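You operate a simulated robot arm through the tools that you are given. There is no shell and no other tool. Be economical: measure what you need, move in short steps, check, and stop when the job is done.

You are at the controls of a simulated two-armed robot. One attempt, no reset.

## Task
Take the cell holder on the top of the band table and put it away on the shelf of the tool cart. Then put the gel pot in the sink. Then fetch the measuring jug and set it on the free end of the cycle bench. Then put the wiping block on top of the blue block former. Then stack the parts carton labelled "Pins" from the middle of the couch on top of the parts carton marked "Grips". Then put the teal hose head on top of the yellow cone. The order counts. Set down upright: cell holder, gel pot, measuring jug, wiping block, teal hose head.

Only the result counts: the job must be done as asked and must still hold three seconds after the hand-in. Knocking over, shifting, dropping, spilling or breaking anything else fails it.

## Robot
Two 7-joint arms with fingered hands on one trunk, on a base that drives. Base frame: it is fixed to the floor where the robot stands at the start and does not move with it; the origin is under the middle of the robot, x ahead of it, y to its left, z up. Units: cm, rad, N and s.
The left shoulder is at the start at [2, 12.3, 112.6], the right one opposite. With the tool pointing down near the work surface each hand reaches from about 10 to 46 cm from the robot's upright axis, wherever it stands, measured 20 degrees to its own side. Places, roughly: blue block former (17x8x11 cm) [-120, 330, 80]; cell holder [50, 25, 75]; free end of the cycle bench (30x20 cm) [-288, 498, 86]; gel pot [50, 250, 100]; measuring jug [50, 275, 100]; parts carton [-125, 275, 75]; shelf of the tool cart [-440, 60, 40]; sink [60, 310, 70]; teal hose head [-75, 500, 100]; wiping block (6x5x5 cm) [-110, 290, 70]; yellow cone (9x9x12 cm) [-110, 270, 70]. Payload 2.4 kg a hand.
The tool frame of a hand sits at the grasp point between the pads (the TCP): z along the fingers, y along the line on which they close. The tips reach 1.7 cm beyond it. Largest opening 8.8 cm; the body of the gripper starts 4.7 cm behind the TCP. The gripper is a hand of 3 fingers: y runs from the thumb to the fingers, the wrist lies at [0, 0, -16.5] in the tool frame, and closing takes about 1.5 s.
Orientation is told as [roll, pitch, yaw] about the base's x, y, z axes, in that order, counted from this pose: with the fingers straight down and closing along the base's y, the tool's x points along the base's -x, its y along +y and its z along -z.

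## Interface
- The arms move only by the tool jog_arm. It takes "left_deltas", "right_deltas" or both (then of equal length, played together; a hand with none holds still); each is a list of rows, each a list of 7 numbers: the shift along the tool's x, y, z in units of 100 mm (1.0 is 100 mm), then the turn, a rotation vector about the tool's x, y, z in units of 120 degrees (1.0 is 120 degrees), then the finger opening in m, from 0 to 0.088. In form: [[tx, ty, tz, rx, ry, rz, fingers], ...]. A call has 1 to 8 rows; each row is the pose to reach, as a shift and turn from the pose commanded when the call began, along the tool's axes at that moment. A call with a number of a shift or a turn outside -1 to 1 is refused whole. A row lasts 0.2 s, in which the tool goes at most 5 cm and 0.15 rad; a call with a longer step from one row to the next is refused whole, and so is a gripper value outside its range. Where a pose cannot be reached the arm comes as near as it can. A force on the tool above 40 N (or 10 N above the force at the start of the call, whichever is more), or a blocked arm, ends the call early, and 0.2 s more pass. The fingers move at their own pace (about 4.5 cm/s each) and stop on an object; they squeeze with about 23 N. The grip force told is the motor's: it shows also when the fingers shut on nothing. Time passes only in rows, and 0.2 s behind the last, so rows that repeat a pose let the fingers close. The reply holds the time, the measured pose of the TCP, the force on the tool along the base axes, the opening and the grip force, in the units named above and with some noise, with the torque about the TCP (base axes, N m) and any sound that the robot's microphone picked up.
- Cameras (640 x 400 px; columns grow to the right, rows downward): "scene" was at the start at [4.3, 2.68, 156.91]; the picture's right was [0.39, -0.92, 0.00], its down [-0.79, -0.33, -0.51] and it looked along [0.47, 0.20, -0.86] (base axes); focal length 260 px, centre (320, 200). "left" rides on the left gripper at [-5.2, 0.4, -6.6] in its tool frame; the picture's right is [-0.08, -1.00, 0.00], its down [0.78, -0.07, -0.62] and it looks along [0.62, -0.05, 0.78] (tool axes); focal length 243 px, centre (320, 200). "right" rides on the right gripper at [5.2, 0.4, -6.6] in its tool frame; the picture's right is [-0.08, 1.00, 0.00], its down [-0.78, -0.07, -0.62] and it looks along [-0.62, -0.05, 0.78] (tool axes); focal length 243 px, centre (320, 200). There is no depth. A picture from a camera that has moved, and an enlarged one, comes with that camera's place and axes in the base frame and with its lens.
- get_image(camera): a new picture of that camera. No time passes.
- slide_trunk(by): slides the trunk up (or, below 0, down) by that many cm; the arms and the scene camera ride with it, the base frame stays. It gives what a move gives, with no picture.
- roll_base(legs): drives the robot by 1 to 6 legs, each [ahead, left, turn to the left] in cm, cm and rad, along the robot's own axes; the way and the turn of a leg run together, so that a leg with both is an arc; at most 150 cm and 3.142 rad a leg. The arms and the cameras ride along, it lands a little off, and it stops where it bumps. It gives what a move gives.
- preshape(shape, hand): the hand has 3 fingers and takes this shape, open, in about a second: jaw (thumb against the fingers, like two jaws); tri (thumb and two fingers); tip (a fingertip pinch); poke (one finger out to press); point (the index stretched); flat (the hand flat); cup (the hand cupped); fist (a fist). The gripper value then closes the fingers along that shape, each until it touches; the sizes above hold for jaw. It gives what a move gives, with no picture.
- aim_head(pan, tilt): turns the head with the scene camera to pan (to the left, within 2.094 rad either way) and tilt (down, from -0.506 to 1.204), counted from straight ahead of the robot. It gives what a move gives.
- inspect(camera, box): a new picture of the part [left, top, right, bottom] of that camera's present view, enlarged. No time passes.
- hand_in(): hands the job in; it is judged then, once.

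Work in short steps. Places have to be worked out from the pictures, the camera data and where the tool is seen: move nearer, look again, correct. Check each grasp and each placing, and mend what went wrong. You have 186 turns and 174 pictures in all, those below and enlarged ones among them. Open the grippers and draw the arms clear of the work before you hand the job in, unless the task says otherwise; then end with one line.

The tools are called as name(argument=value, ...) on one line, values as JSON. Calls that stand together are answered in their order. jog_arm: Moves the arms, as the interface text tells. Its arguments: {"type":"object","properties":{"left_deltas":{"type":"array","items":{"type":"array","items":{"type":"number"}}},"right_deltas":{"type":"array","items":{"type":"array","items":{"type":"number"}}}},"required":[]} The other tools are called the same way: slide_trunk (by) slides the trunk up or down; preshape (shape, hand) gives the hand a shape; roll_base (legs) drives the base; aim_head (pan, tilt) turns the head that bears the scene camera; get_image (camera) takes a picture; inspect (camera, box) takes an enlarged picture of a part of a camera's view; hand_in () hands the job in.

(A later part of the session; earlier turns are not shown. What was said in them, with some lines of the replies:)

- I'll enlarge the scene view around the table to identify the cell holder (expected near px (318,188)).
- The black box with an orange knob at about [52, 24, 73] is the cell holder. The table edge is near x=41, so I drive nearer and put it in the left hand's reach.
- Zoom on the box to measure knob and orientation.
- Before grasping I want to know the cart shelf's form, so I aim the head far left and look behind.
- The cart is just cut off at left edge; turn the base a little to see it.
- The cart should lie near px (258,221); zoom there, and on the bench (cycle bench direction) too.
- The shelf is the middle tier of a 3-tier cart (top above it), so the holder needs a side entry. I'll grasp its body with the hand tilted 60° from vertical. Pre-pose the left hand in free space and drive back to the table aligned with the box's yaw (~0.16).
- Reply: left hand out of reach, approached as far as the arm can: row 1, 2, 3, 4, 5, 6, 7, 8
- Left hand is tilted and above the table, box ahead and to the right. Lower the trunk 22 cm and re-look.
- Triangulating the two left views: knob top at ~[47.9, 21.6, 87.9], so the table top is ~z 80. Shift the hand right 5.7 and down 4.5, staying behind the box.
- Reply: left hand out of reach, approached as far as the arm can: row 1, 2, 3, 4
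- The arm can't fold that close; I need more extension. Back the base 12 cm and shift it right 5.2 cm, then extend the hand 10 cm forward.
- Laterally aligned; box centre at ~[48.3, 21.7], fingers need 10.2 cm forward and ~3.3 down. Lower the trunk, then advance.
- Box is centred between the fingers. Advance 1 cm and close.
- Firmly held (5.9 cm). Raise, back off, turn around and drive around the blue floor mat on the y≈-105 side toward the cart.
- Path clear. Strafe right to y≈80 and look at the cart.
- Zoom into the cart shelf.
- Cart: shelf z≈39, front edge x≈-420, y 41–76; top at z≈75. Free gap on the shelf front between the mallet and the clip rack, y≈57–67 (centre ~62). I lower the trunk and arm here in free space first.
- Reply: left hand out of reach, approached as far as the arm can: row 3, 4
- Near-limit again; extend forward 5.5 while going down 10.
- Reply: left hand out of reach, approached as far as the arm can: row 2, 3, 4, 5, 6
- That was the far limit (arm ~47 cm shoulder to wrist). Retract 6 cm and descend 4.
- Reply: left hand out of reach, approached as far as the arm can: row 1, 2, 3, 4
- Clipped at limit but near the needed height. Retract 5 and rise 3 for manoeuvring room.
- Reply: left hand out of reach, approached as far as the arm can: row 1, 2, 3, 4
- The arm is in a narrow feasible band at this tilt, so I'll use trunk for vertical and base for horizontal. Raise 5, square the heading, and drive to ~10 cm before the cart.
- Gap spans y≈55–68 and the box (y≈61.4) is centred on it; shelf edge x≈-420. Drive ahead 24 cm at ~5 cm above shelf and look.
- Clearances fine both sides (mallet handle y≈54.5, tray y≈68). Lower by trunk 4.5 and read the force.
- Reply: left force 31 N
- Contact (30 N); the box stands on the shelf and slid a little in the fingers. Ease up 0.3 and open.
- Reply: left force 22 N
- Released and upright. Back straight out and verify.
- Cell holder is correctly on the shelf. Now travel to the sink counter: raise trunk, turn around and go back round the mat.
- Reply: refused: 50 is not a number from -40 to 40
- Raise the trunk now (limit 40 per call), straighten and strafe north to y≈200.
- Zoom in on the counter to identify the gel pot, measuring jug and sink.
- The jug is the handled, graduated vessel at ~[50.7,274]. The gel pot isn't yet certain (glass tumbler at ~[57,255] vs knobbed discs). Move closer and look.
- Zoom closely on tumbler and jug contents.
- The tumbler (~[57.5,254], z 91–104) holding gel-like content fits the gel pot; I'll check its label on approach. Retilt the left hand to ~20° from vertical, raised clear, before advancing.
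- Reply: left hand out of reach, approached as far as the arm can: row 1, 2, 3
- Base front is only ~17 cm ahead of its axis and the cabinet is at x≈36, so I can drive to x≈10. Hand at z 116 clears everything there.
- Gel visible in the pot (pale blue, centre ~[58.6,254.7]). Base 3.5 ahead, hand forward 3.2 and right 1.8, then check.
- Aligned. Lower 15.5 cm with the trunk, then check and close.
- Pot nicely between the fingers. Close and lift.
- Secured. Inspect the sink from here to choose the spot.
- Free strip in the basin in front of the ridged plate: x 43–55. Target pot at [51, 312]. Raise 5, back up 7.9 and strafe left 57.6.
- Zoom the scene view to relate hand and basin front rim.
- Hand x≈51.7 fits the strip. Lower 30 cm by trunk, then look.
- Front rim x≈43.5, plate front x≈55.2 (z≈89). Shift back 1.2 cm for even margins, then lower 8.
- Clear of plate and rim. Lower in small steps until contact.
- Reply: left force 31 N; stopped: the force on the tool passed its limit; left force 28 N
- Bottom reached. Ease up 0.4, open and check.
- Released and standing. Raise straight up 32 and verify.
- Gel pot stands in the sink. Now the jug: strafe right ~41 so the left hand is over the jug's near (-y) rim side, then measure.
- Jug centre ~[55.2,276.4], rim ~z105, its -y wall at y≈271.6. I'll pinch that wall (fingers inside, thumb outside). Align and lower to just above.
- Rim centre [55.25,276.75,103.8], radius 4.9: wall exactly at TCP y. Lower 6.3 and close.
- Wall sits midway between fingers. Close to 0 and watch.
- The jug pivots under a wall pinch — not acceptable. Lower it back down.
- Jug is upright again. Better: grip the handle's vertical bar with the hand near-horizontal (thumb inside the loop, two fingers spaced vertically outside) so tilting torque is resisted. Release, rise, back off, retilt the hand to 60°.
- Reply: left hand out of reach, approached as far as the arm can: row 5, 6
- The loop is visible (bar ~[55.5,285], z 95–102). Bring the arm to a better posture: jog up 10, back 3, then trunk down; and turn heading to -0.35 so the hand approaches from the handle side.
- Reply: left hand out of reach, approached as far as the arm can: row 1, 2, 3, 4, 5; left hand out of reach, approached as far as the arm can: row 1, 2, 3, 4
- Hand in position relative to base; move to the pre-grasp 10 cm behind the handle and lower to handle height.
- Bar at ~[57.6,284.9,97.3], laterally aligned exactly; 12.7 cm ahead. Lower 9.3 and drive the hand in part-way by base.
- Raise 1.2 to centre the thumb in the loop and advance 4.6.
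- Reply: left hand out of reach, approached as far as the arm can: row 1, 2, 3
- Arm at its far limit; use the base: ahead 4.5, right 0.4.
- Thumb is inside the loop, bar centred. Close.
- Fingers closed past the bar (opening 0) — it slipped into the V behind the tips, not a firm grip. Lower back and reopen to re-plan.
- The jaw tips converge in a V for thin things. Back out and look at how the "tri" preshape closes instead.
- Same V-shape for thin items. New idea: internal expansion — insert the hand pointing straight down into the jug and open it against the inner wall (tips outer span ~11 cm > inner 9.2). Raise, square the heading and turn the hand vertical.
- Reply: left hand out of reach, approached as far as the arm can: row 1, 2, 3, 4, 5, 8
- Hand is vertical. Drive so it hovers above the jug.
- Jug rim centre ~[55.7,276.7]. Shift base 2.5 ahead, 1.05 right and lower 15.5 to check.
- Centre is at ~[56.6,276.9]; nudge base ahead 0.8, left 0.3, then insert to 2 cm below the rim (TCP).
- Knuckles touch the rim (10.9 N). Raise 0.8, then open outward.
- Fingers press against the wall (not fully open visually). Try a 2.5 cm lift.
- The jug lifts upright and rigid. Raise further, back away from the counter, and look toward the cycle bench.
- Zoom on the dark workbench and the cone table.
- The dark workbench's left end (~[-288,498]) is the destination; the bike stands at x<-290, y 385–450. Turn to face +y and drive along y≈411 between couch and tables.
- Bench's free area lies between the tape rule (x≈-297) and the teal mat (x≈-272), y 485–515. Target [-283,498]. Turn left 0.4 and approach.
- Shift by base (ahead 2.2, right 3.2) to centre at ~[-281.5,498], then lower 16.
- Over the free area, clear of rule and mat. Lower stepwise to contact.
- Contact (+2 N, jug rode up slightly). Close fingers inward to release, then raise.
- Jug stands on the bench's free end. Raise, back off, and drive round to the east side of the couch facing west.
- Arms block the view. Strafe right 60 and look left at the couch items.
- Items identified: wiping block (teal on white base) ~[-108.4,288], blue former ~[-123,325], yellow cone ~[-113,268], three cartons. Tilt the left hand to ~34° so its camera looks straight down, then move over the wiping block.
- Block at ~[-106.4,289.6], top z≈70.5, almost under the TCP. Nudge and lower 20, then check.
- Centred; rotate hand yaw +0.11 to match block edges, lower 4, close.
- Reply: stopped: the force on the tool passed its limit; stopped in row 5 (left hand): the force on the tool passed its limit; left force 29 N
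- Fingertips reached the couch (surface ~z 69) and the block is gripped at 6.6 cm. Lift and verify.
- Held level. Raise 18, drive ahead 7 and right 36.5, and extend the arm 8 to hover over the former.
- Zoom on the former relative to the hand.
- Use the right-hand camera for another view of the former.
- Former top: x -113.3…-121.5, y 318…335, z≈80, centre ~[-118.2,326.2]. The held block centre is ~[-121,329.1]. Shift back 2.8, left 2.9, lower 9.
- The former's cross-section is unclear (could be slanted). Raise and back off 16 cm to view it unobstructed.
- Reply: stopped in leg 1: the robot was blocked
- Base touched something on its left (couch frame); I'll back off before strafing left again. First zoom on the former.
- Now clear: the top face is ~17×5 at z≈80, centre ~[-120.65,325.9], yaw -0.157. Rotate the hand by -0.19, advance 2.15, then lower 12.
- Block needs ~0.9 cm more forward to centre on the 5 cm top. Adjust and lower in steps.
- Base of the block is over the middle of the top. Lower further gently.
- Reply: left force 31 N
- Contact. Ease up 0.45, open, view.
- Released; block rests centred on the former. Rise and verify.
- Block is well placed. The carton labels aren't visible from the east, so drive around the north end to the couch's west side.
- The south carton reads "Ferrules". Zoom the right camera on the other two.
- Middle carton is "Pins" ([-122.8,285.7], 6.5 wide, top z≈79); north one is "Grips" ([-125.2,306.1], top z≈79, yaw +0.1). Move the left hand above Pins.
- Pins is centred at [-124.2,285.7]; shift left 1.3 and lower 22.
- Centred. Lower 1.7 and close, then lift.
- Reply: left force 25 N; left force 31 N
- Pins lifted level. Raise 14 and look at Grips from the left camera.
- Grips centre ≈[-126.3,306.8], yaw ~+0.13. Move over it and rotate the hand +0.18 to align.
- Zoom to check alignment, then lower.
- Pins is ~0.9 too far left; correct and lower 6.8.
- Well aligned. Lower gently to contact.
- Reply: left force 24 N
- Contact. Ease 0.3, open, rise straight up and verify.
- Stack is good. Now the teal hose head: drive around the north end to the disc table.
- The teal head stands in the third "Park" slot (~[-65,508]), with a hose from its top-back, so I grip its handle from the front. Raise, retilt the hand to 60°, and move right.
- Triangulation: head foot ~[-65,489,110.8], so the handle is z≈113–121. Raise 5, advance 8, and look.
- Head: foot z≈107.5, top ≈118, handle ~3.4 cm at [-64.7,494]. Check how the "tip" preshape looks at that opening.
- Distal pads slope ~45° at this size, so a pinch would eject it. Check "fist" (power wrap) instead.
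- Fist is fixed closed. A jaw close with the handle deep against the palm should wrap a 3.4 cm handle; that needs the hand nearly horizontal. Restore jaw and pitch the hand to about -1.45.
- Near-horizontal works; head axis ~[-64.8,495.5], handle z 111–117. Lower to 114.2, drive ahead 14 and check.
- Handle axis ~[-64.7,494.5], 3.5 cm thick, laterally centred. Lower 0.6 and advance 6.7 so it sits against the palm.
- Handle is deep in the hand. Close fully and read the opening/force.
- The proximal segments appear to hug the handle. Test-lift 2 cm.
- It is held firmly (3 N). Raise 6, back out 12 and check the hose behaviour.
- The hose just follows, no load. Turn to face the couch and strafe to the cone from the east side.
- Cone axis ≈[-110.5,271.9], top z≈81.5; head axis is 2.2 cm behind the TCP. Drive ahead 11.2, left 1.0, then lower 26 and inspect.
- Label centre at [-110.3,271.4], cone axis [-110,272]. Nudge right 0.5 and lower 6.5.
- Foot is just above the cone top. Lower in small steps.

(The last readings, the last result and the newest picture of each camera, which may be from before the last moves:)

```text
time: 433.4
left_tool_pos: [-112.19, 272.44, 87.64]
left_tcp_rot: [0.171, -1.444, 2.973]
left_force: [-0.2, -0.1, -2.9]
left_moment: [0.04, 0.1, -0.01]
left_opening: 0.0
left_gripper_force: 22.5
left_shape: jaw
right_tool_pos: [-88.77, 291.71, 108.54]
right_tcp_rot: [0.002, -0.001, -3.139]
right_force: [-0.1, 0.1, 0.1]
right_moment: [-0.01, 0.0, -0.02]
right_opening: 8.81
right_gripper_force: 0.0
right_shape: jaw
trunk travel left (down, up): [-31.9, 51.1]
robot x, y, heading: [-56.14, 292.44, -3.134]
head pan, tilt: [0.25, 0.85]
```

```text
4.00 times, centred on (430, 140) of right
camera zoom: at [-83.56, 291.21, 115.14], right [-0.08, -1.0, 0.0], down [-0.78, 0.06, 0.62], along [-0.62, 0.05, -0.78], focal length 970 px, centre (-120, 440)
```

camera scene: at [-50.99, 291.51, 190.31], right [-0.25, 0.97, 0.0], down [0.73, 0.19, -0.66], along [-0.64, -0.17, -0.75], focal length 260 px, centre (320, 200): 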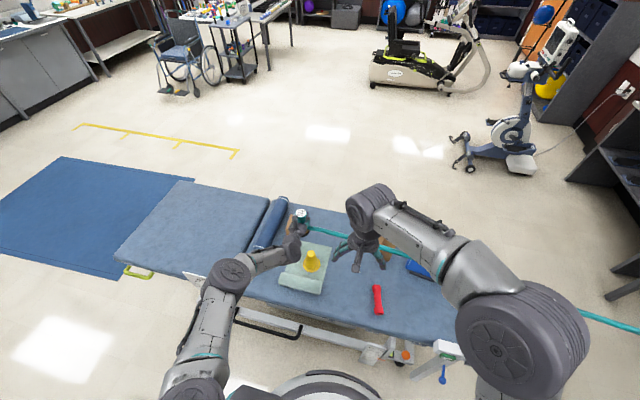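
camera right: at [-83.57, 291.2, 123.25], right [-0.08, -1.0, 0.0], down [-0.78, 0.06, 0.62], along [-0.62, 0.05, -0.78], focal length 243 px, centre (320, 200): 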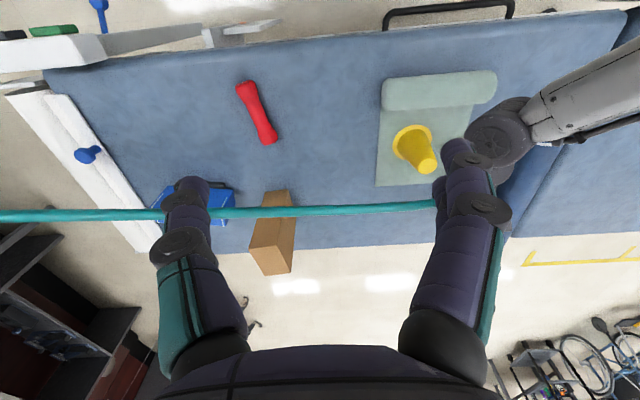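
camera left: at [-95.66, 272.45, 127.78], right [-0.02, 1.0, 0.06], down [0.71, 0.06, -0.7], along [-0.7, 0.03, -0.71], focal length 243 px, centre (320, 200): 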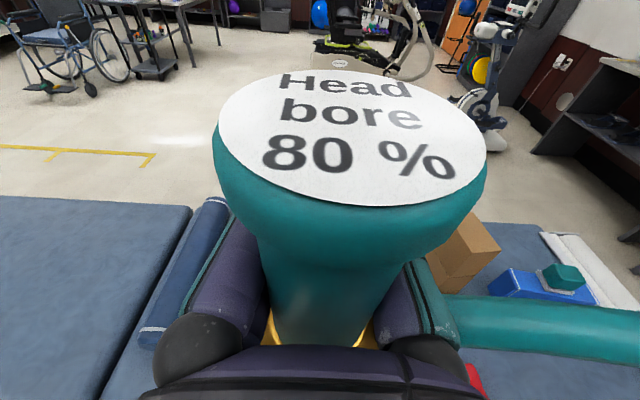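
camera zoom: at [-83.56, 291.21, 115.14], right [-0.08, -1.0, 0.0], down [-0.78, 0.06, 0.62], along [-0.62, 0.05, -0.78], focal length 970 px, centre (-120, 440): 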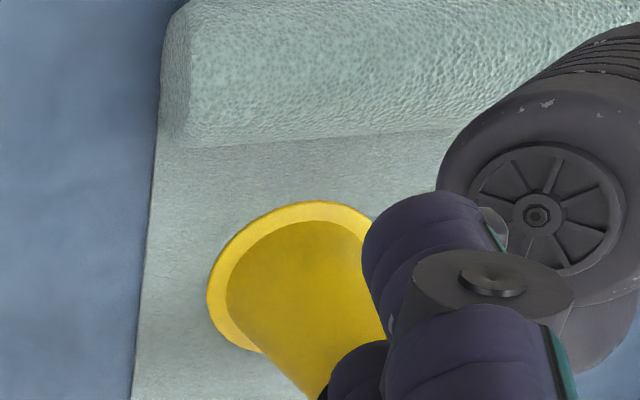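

No contact yet; continue.

slide_trunk(by=-0.5)

slide_trunk(by=-0.4)

inspect(camera="scene", box=[280, 180, 345, 250])

```text
time: 433.9
left_tool_pos: [-112.12, 272.31, 87.15]
left_tcp_rot: [0.173, -1.444, 2.973]
left_force: [-0.2, 0.1, -3.4]
left_moment: [-0.02, 0.1, 0.02]
left_opening: 0.04
left_gripper_force: 22.8
left_shape: jaw
right_tool_pos: [-88.88, 291.75, 108.04]
right_tcp_rot: [0.003, -0.001, -3.137]
right_force: [-1.6, -0.7, 0.2]
right_moment: [0.01, -0.01, -0.01]
right_opening: 8.79
right_gripper_force: 0.1
right_shape: jaw
trunk travel left (down, up): [-31.4, 51.6]
robot x, y, heading: [-56.16, 292.43, -3.137]
head pan, tilt: [0.25, 0.85]
```

```text
time: 434.5
left_tool_pos: [-112.09, 272.37, 86.73]
left_tcp_rot: [0.172, -1.444, 2.973]
left_force: [-0.2, -0.3, -2.8]
left_moment: [0.01, 0.09, 0.04]
left_opening: 0.0
left_gripper_force: 23.3
left_shape: jaw
right_tool_pos: [-88.83, 291.64, 107.6]
right_tcp_rot: [0.003, 0.0, -3.138]
right_force: [-0.4, 0.3, -0.9]
right_moment: [0.0, 0.0, -0.04]
right_opening: 8.78
right_gripper_force: 0.1
right_shape: jaw
trunk travel left (down, up): [-31.0, 52.0]
robot x, y, heading: [-56.12, 292.51, -3.141]
head pan, tilt: [0.25, 0.85]
```

```text
5.71 times, centred on (312, 215) of scene
camera zoom: at [-61.76, 290.45, 155.3], right [-0.25, 0.97, 0.0], down [0.73, 0.19, -0.66], along [-0.64, -0.17, -0.75], focal length 1489 px, centre (363, 114)
```

zoom: 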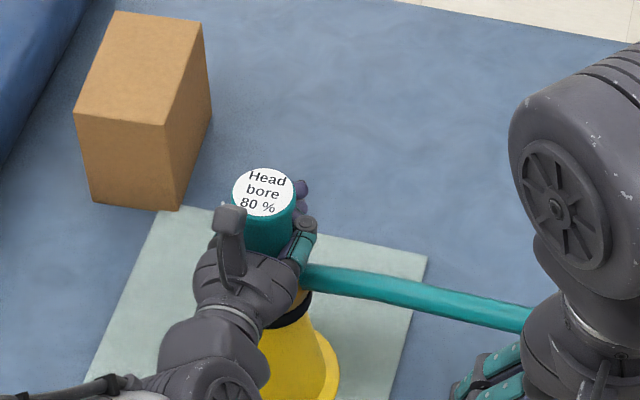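

Axis aligned at [-110,271.9]. Keep lowering until contact.

slide_trunk(by=-0.6)

slide_trunk(by=-0.5)

```text
time: 435.0
left_tool_pos: [-112.18, 272.27, 86.31]
left_tcp_rot: [0.177, -1.447, 2.969]
left_force: [-1.0, -0.4, 8.4]
left_moment: [0.03, -0.23, -0.02]
left_opening: 0.0
left_gripper_force: 23.7
left_shape: jaw
right_tool_pos: [-88.69, 291.69, 107.05]
right_tcp_rot: [0.001, -0.001, -3.139]
right_force: [-0.3, 0.5, -1.0]
right_moment: [-0.01, -0.01, 0.0]
right_opening: 8.82
right_gripper_force: 0.0
right_shape: jaw
trunk travel left (down, up): [-30.4, 52.6]
robot x, y, heading: [-56.44, 291.95, -3.139]
head pan, tilt: [0.25, 0.85]
```

```text
time: 435.6
left_tool_pos: [-112.11, 272.36, 85.85]
left_tcp_rot: [0.184, -1.449, 2.963]
left_force: [-1.5, -1.0, 23.3]
left_moment: [0.06, -0.63, -0.04]
left_opening: 0.01
left_gripper_force: 22.5
left_shape: jaw
right_tool_pos: [-88.59, 291.7, 106.62]
right_tcp_rot: [0.001, -0.005, -3.138]
right_force: [0.7, 0.4, 0.1]
right_moment: [0.0, -0.01, -0.03]
right_opening: 8.78
right_gripper_force: 0.0
right_shape: jaw
trunk travel left (down, up): [-29.9, 53.1]
robot x, y, heading: [-56.45, 292.28, -3.137]
head pan, tilt: [0.25, 0.85]
```

Contact: moments place it near the head axis. Ease up 0.7, then open slightly and watch.

slide_trunk(by=0.7)

jog_arm(left_deltas=[[0, 0, 0, 0, 0, 0, 0.02], [0, 0, 0, 0, 0, 0, 0.03], [0, 0, 0, 0, 0, 0, 0.04], [0, 0, 0, 0, 0, 0, 0.04]])

get_image(camera="left")

```text
time: 436.1
left_tool_pos: [-111.9, 272.45, 86.05]
left_tcp_rot: [0.169, -1.44, 2.979]
left_force: [0.8, -0.3, -3.5]
left_moment: [0.02, 0.09, 0.05]
left_opening: 0.01
left_gripper_force: 23.7
left_shape: jaw
right_tool_pos: [-88.83, 291.71, 107.2]
right_tcp_rot: [0.003, -0.001, -3.138]
right_force: [-0.5, 0.4, 0.2]
right_moment: [0.01, 0.01, -0.01]
right_opening: 8.8
right_gripper_force: 0.1
right_shape: jaw
trunk travel left (down, up): [-30.6, 52.4]
robot x, y, heading: [-56.39, 292.24, -3.139]
head pan, tilt: [0.25, 0.85]
```

```text
time: 437.1
left_tool_pos: [-112.14, 272.39, 86.3]
left_tcp_rot: [0.174, -1.445, 2.973]
left_force: [-0.1, -0.1, -0.1]
left_moment: [-0.01, 0.02, 0.04]
left_opening: 3.96
left_gripper_force: 0.1
left_shape: jaw
right_tool_pos: [-88.69, 291.71, 107.31]
right_tcp_rot: [0.001, -0.001, -3.139]
right_force: [0.2, 0.0, 0.5]
right_moment: [-0.03, 0.0, 0.01]
right_opening: 8.77
right_gripper_force: 0.0
right_shape: jaw
trunk travel left (down, up): [-30.6, 52.4]
robot x, y, heading: [-55.73, 292.08, -3.135]
head pan, tilt: [0.25, 0.85]
```

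```text
18 pictures are left
camera left: at [-106.26, 272.08, 92.39], right [-0.01, 1.0, 0.06], down [0.71, 0.05, -0.7], along [-0.7, 0.03, -0.71], focal length 243 px, centre (320, 200)
```

left: 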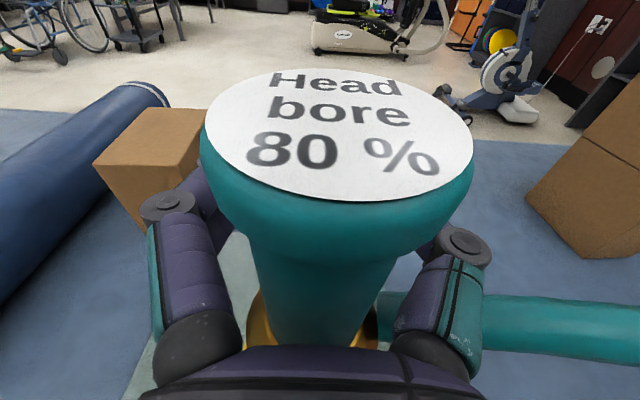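

Head now rests on the cone by itself. Open fully and back straight out.

jog_arm(left_deltas=[[0, 0, 0, 0, 0, 0, 0.06], [0, 0, 0, 0, 0, 0, 0.088], [0, 0, 0, 0, 0, 0, 0.088], [0, 0, 0, 0, 0, 0, 0.088]])

get_image(camera="left")

```text
time: 438.1
left_tool_pos: [-112.01, 272.18, 86.33]
left_tcp_rot: [0.175, -1.446, 2.972]
left_force: [0.6, 0.3, 0.6]
left_moment: [-0.03, -0.02, -0.01]
left_opening: 8.77
left_gripper_force: 0.0
left_shape: jaw
right_tool_pos: [-88.86, 291.6, 107.26]
right_tcp_rot: [0.002, -0.003, -3.14]
right_force: [0.5, 0.2, 0.2]
right_moment: [0.01, -0.02, 0.0]
right_opening: 8.81
right_gripper_force: 0.2
right_shape: jaw
trunk travel left (down, up): [-30.6, 52.4]
robot x, y, heading: [-55.58, 292.29, -3.138]
head pan, tilt: [0.25, 0.85]
```

```text
17 pictures are left
camera left: at [-106.26, 272.09, 92.38], right [-0.01, 1.0, 0.06], down [0.71, 0.05, -0.7], along [-0.7, 0.03, -0.71], focal length 243 px, centre (320, 200)
```

left: 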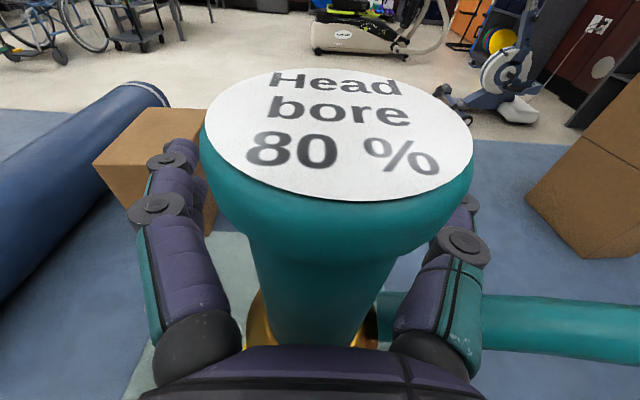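

Stable. Retreat 5 cm, check, then further.

roll_base(legs=[[-5, 0, 0]])

get_image(camera="left")

```text
time: 439.0
left_tool_pos: [-107.11, 272.42, 86.39]
left_tcp_rot: [0.174, -1.447, 2.973]
left_force: [0.2, 0.8, -0.7]
left_moment: [-0.01, -0.01, -0.01]
left_opening: 8.8
left_gripper_force: 0.1
left_shape: jaw
right_tool_pos: [-83.64, 291.68, 107.37]
right_tcp_rot: [0.003, -0.004, -3.139]
right_force: [-0.3, -0.6, 0.2]
right_moment: [-0.03, 0.03, 0.0]
right_opening: 8.79
right_gripper_force: 0.1
right_shape: jaw
trunk travel left (down, up): [-30.6, 52.4]
robot x, y, heading: [-51.3, 292.62, -3.14]
head pan, tilt: [0.25, 0.85]
```

```text
16 pictures are left
camera left: at [-101.22, 272.11, 92.44], right [-0.01, 1.0, 0.06], down [0.71, 0.05, -0.7], along [-0.7, 0.03, -0.71], focal length 243 px, centre (320, 200)
```

left: 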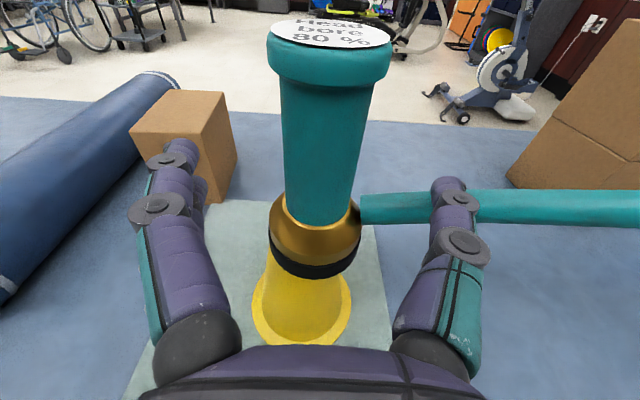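

Upright and centred on the cone. Back off fully and do a final check.

roll_base(legs=[[-22, 0, 0]])

get_image(camera="scene")

get_image(camera="left")

```text
time: 440.7
left_tool_pos: [-84.81, 272.58, 86.5]
left_tcp_rot: [0.176, -1.447, 2.968]
left_force: [-0.4, -0.3, 1.0]
left_moment: [0.02, -0.01, -0.01]
left_opening: 8.77
left_gripper_force: 0.0
left_shape: jaw
right_tool_pos: [-61.38, 291.81, 107.28]
right_tcp_rot: [0.002, -0.003, 3.14]
right_force: [0.5, 0.8, -0.1]
right_moment: [0.01, -0.04, -0.01]
right_opening: 8.82
right_gripper_force: 0.0
right_shape: jaw
trunk travel left (down, up): [-30.6, 52.4]
robot x, y, heading: [-28.62, 292.18, 3.143]
head pan, tilt: [0.25, 0.85]
```

```text
15 pictures are left
camera scene: at [-34.35, 290.52, 154.91], right [-0.25, 0.97, 0.0], down [0.73, 0.18, -0.66], along [-0.64, -0.16, -0.75], focal length 260 px, centre (320, 200)
```

scene: 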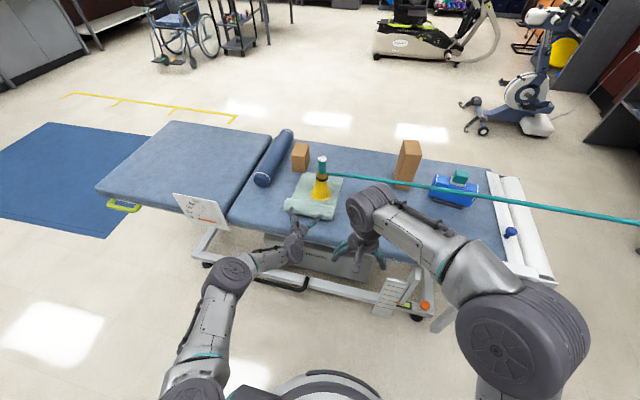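

```text
14 pictures are left
camera left: at [-78.99, 272.33, 92.42], right [-0.01, 1.0, 0.06], down [0.71, 0.05, -0.7], along [-0.7, 0.04, -0.71], focal length 243 px, centre (320, 200)
```

left: 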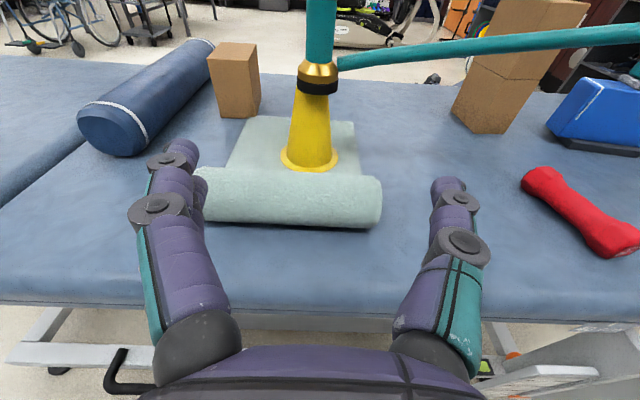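

Quick zoom to confirm stack, former and cone are all standing, then hand in.

inspect(camera="scene", box=[270, 120, 500, 230])

```text
2.78 times, centred on (385, 175) of scene
camera zoom: at [-34.35, 290.52, 154.91], right [-0.25, 0.97, 0.0], down [0.73, 0.18, -0.66], along [-0.64, -0.16, -0.75], focal length 725 px, centre (139, 270)
```

zoom: 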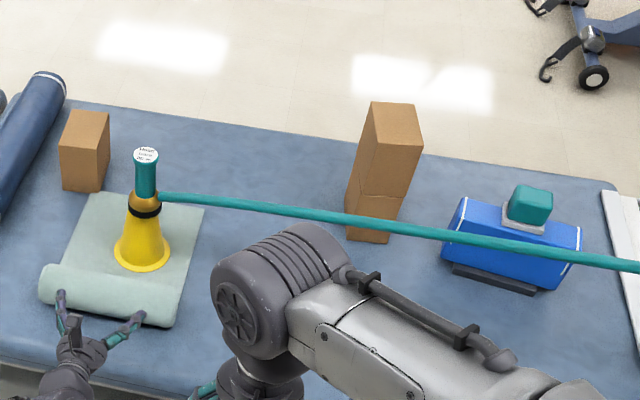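

Everything is in place, and both grippers are open and clear of the work, so I'm handing the job in.

hand_in()

```text
The job is handed in.
```

I did all six placements in the order you gave and handed the job in with both grippers open and clear; I don't have the verdict.
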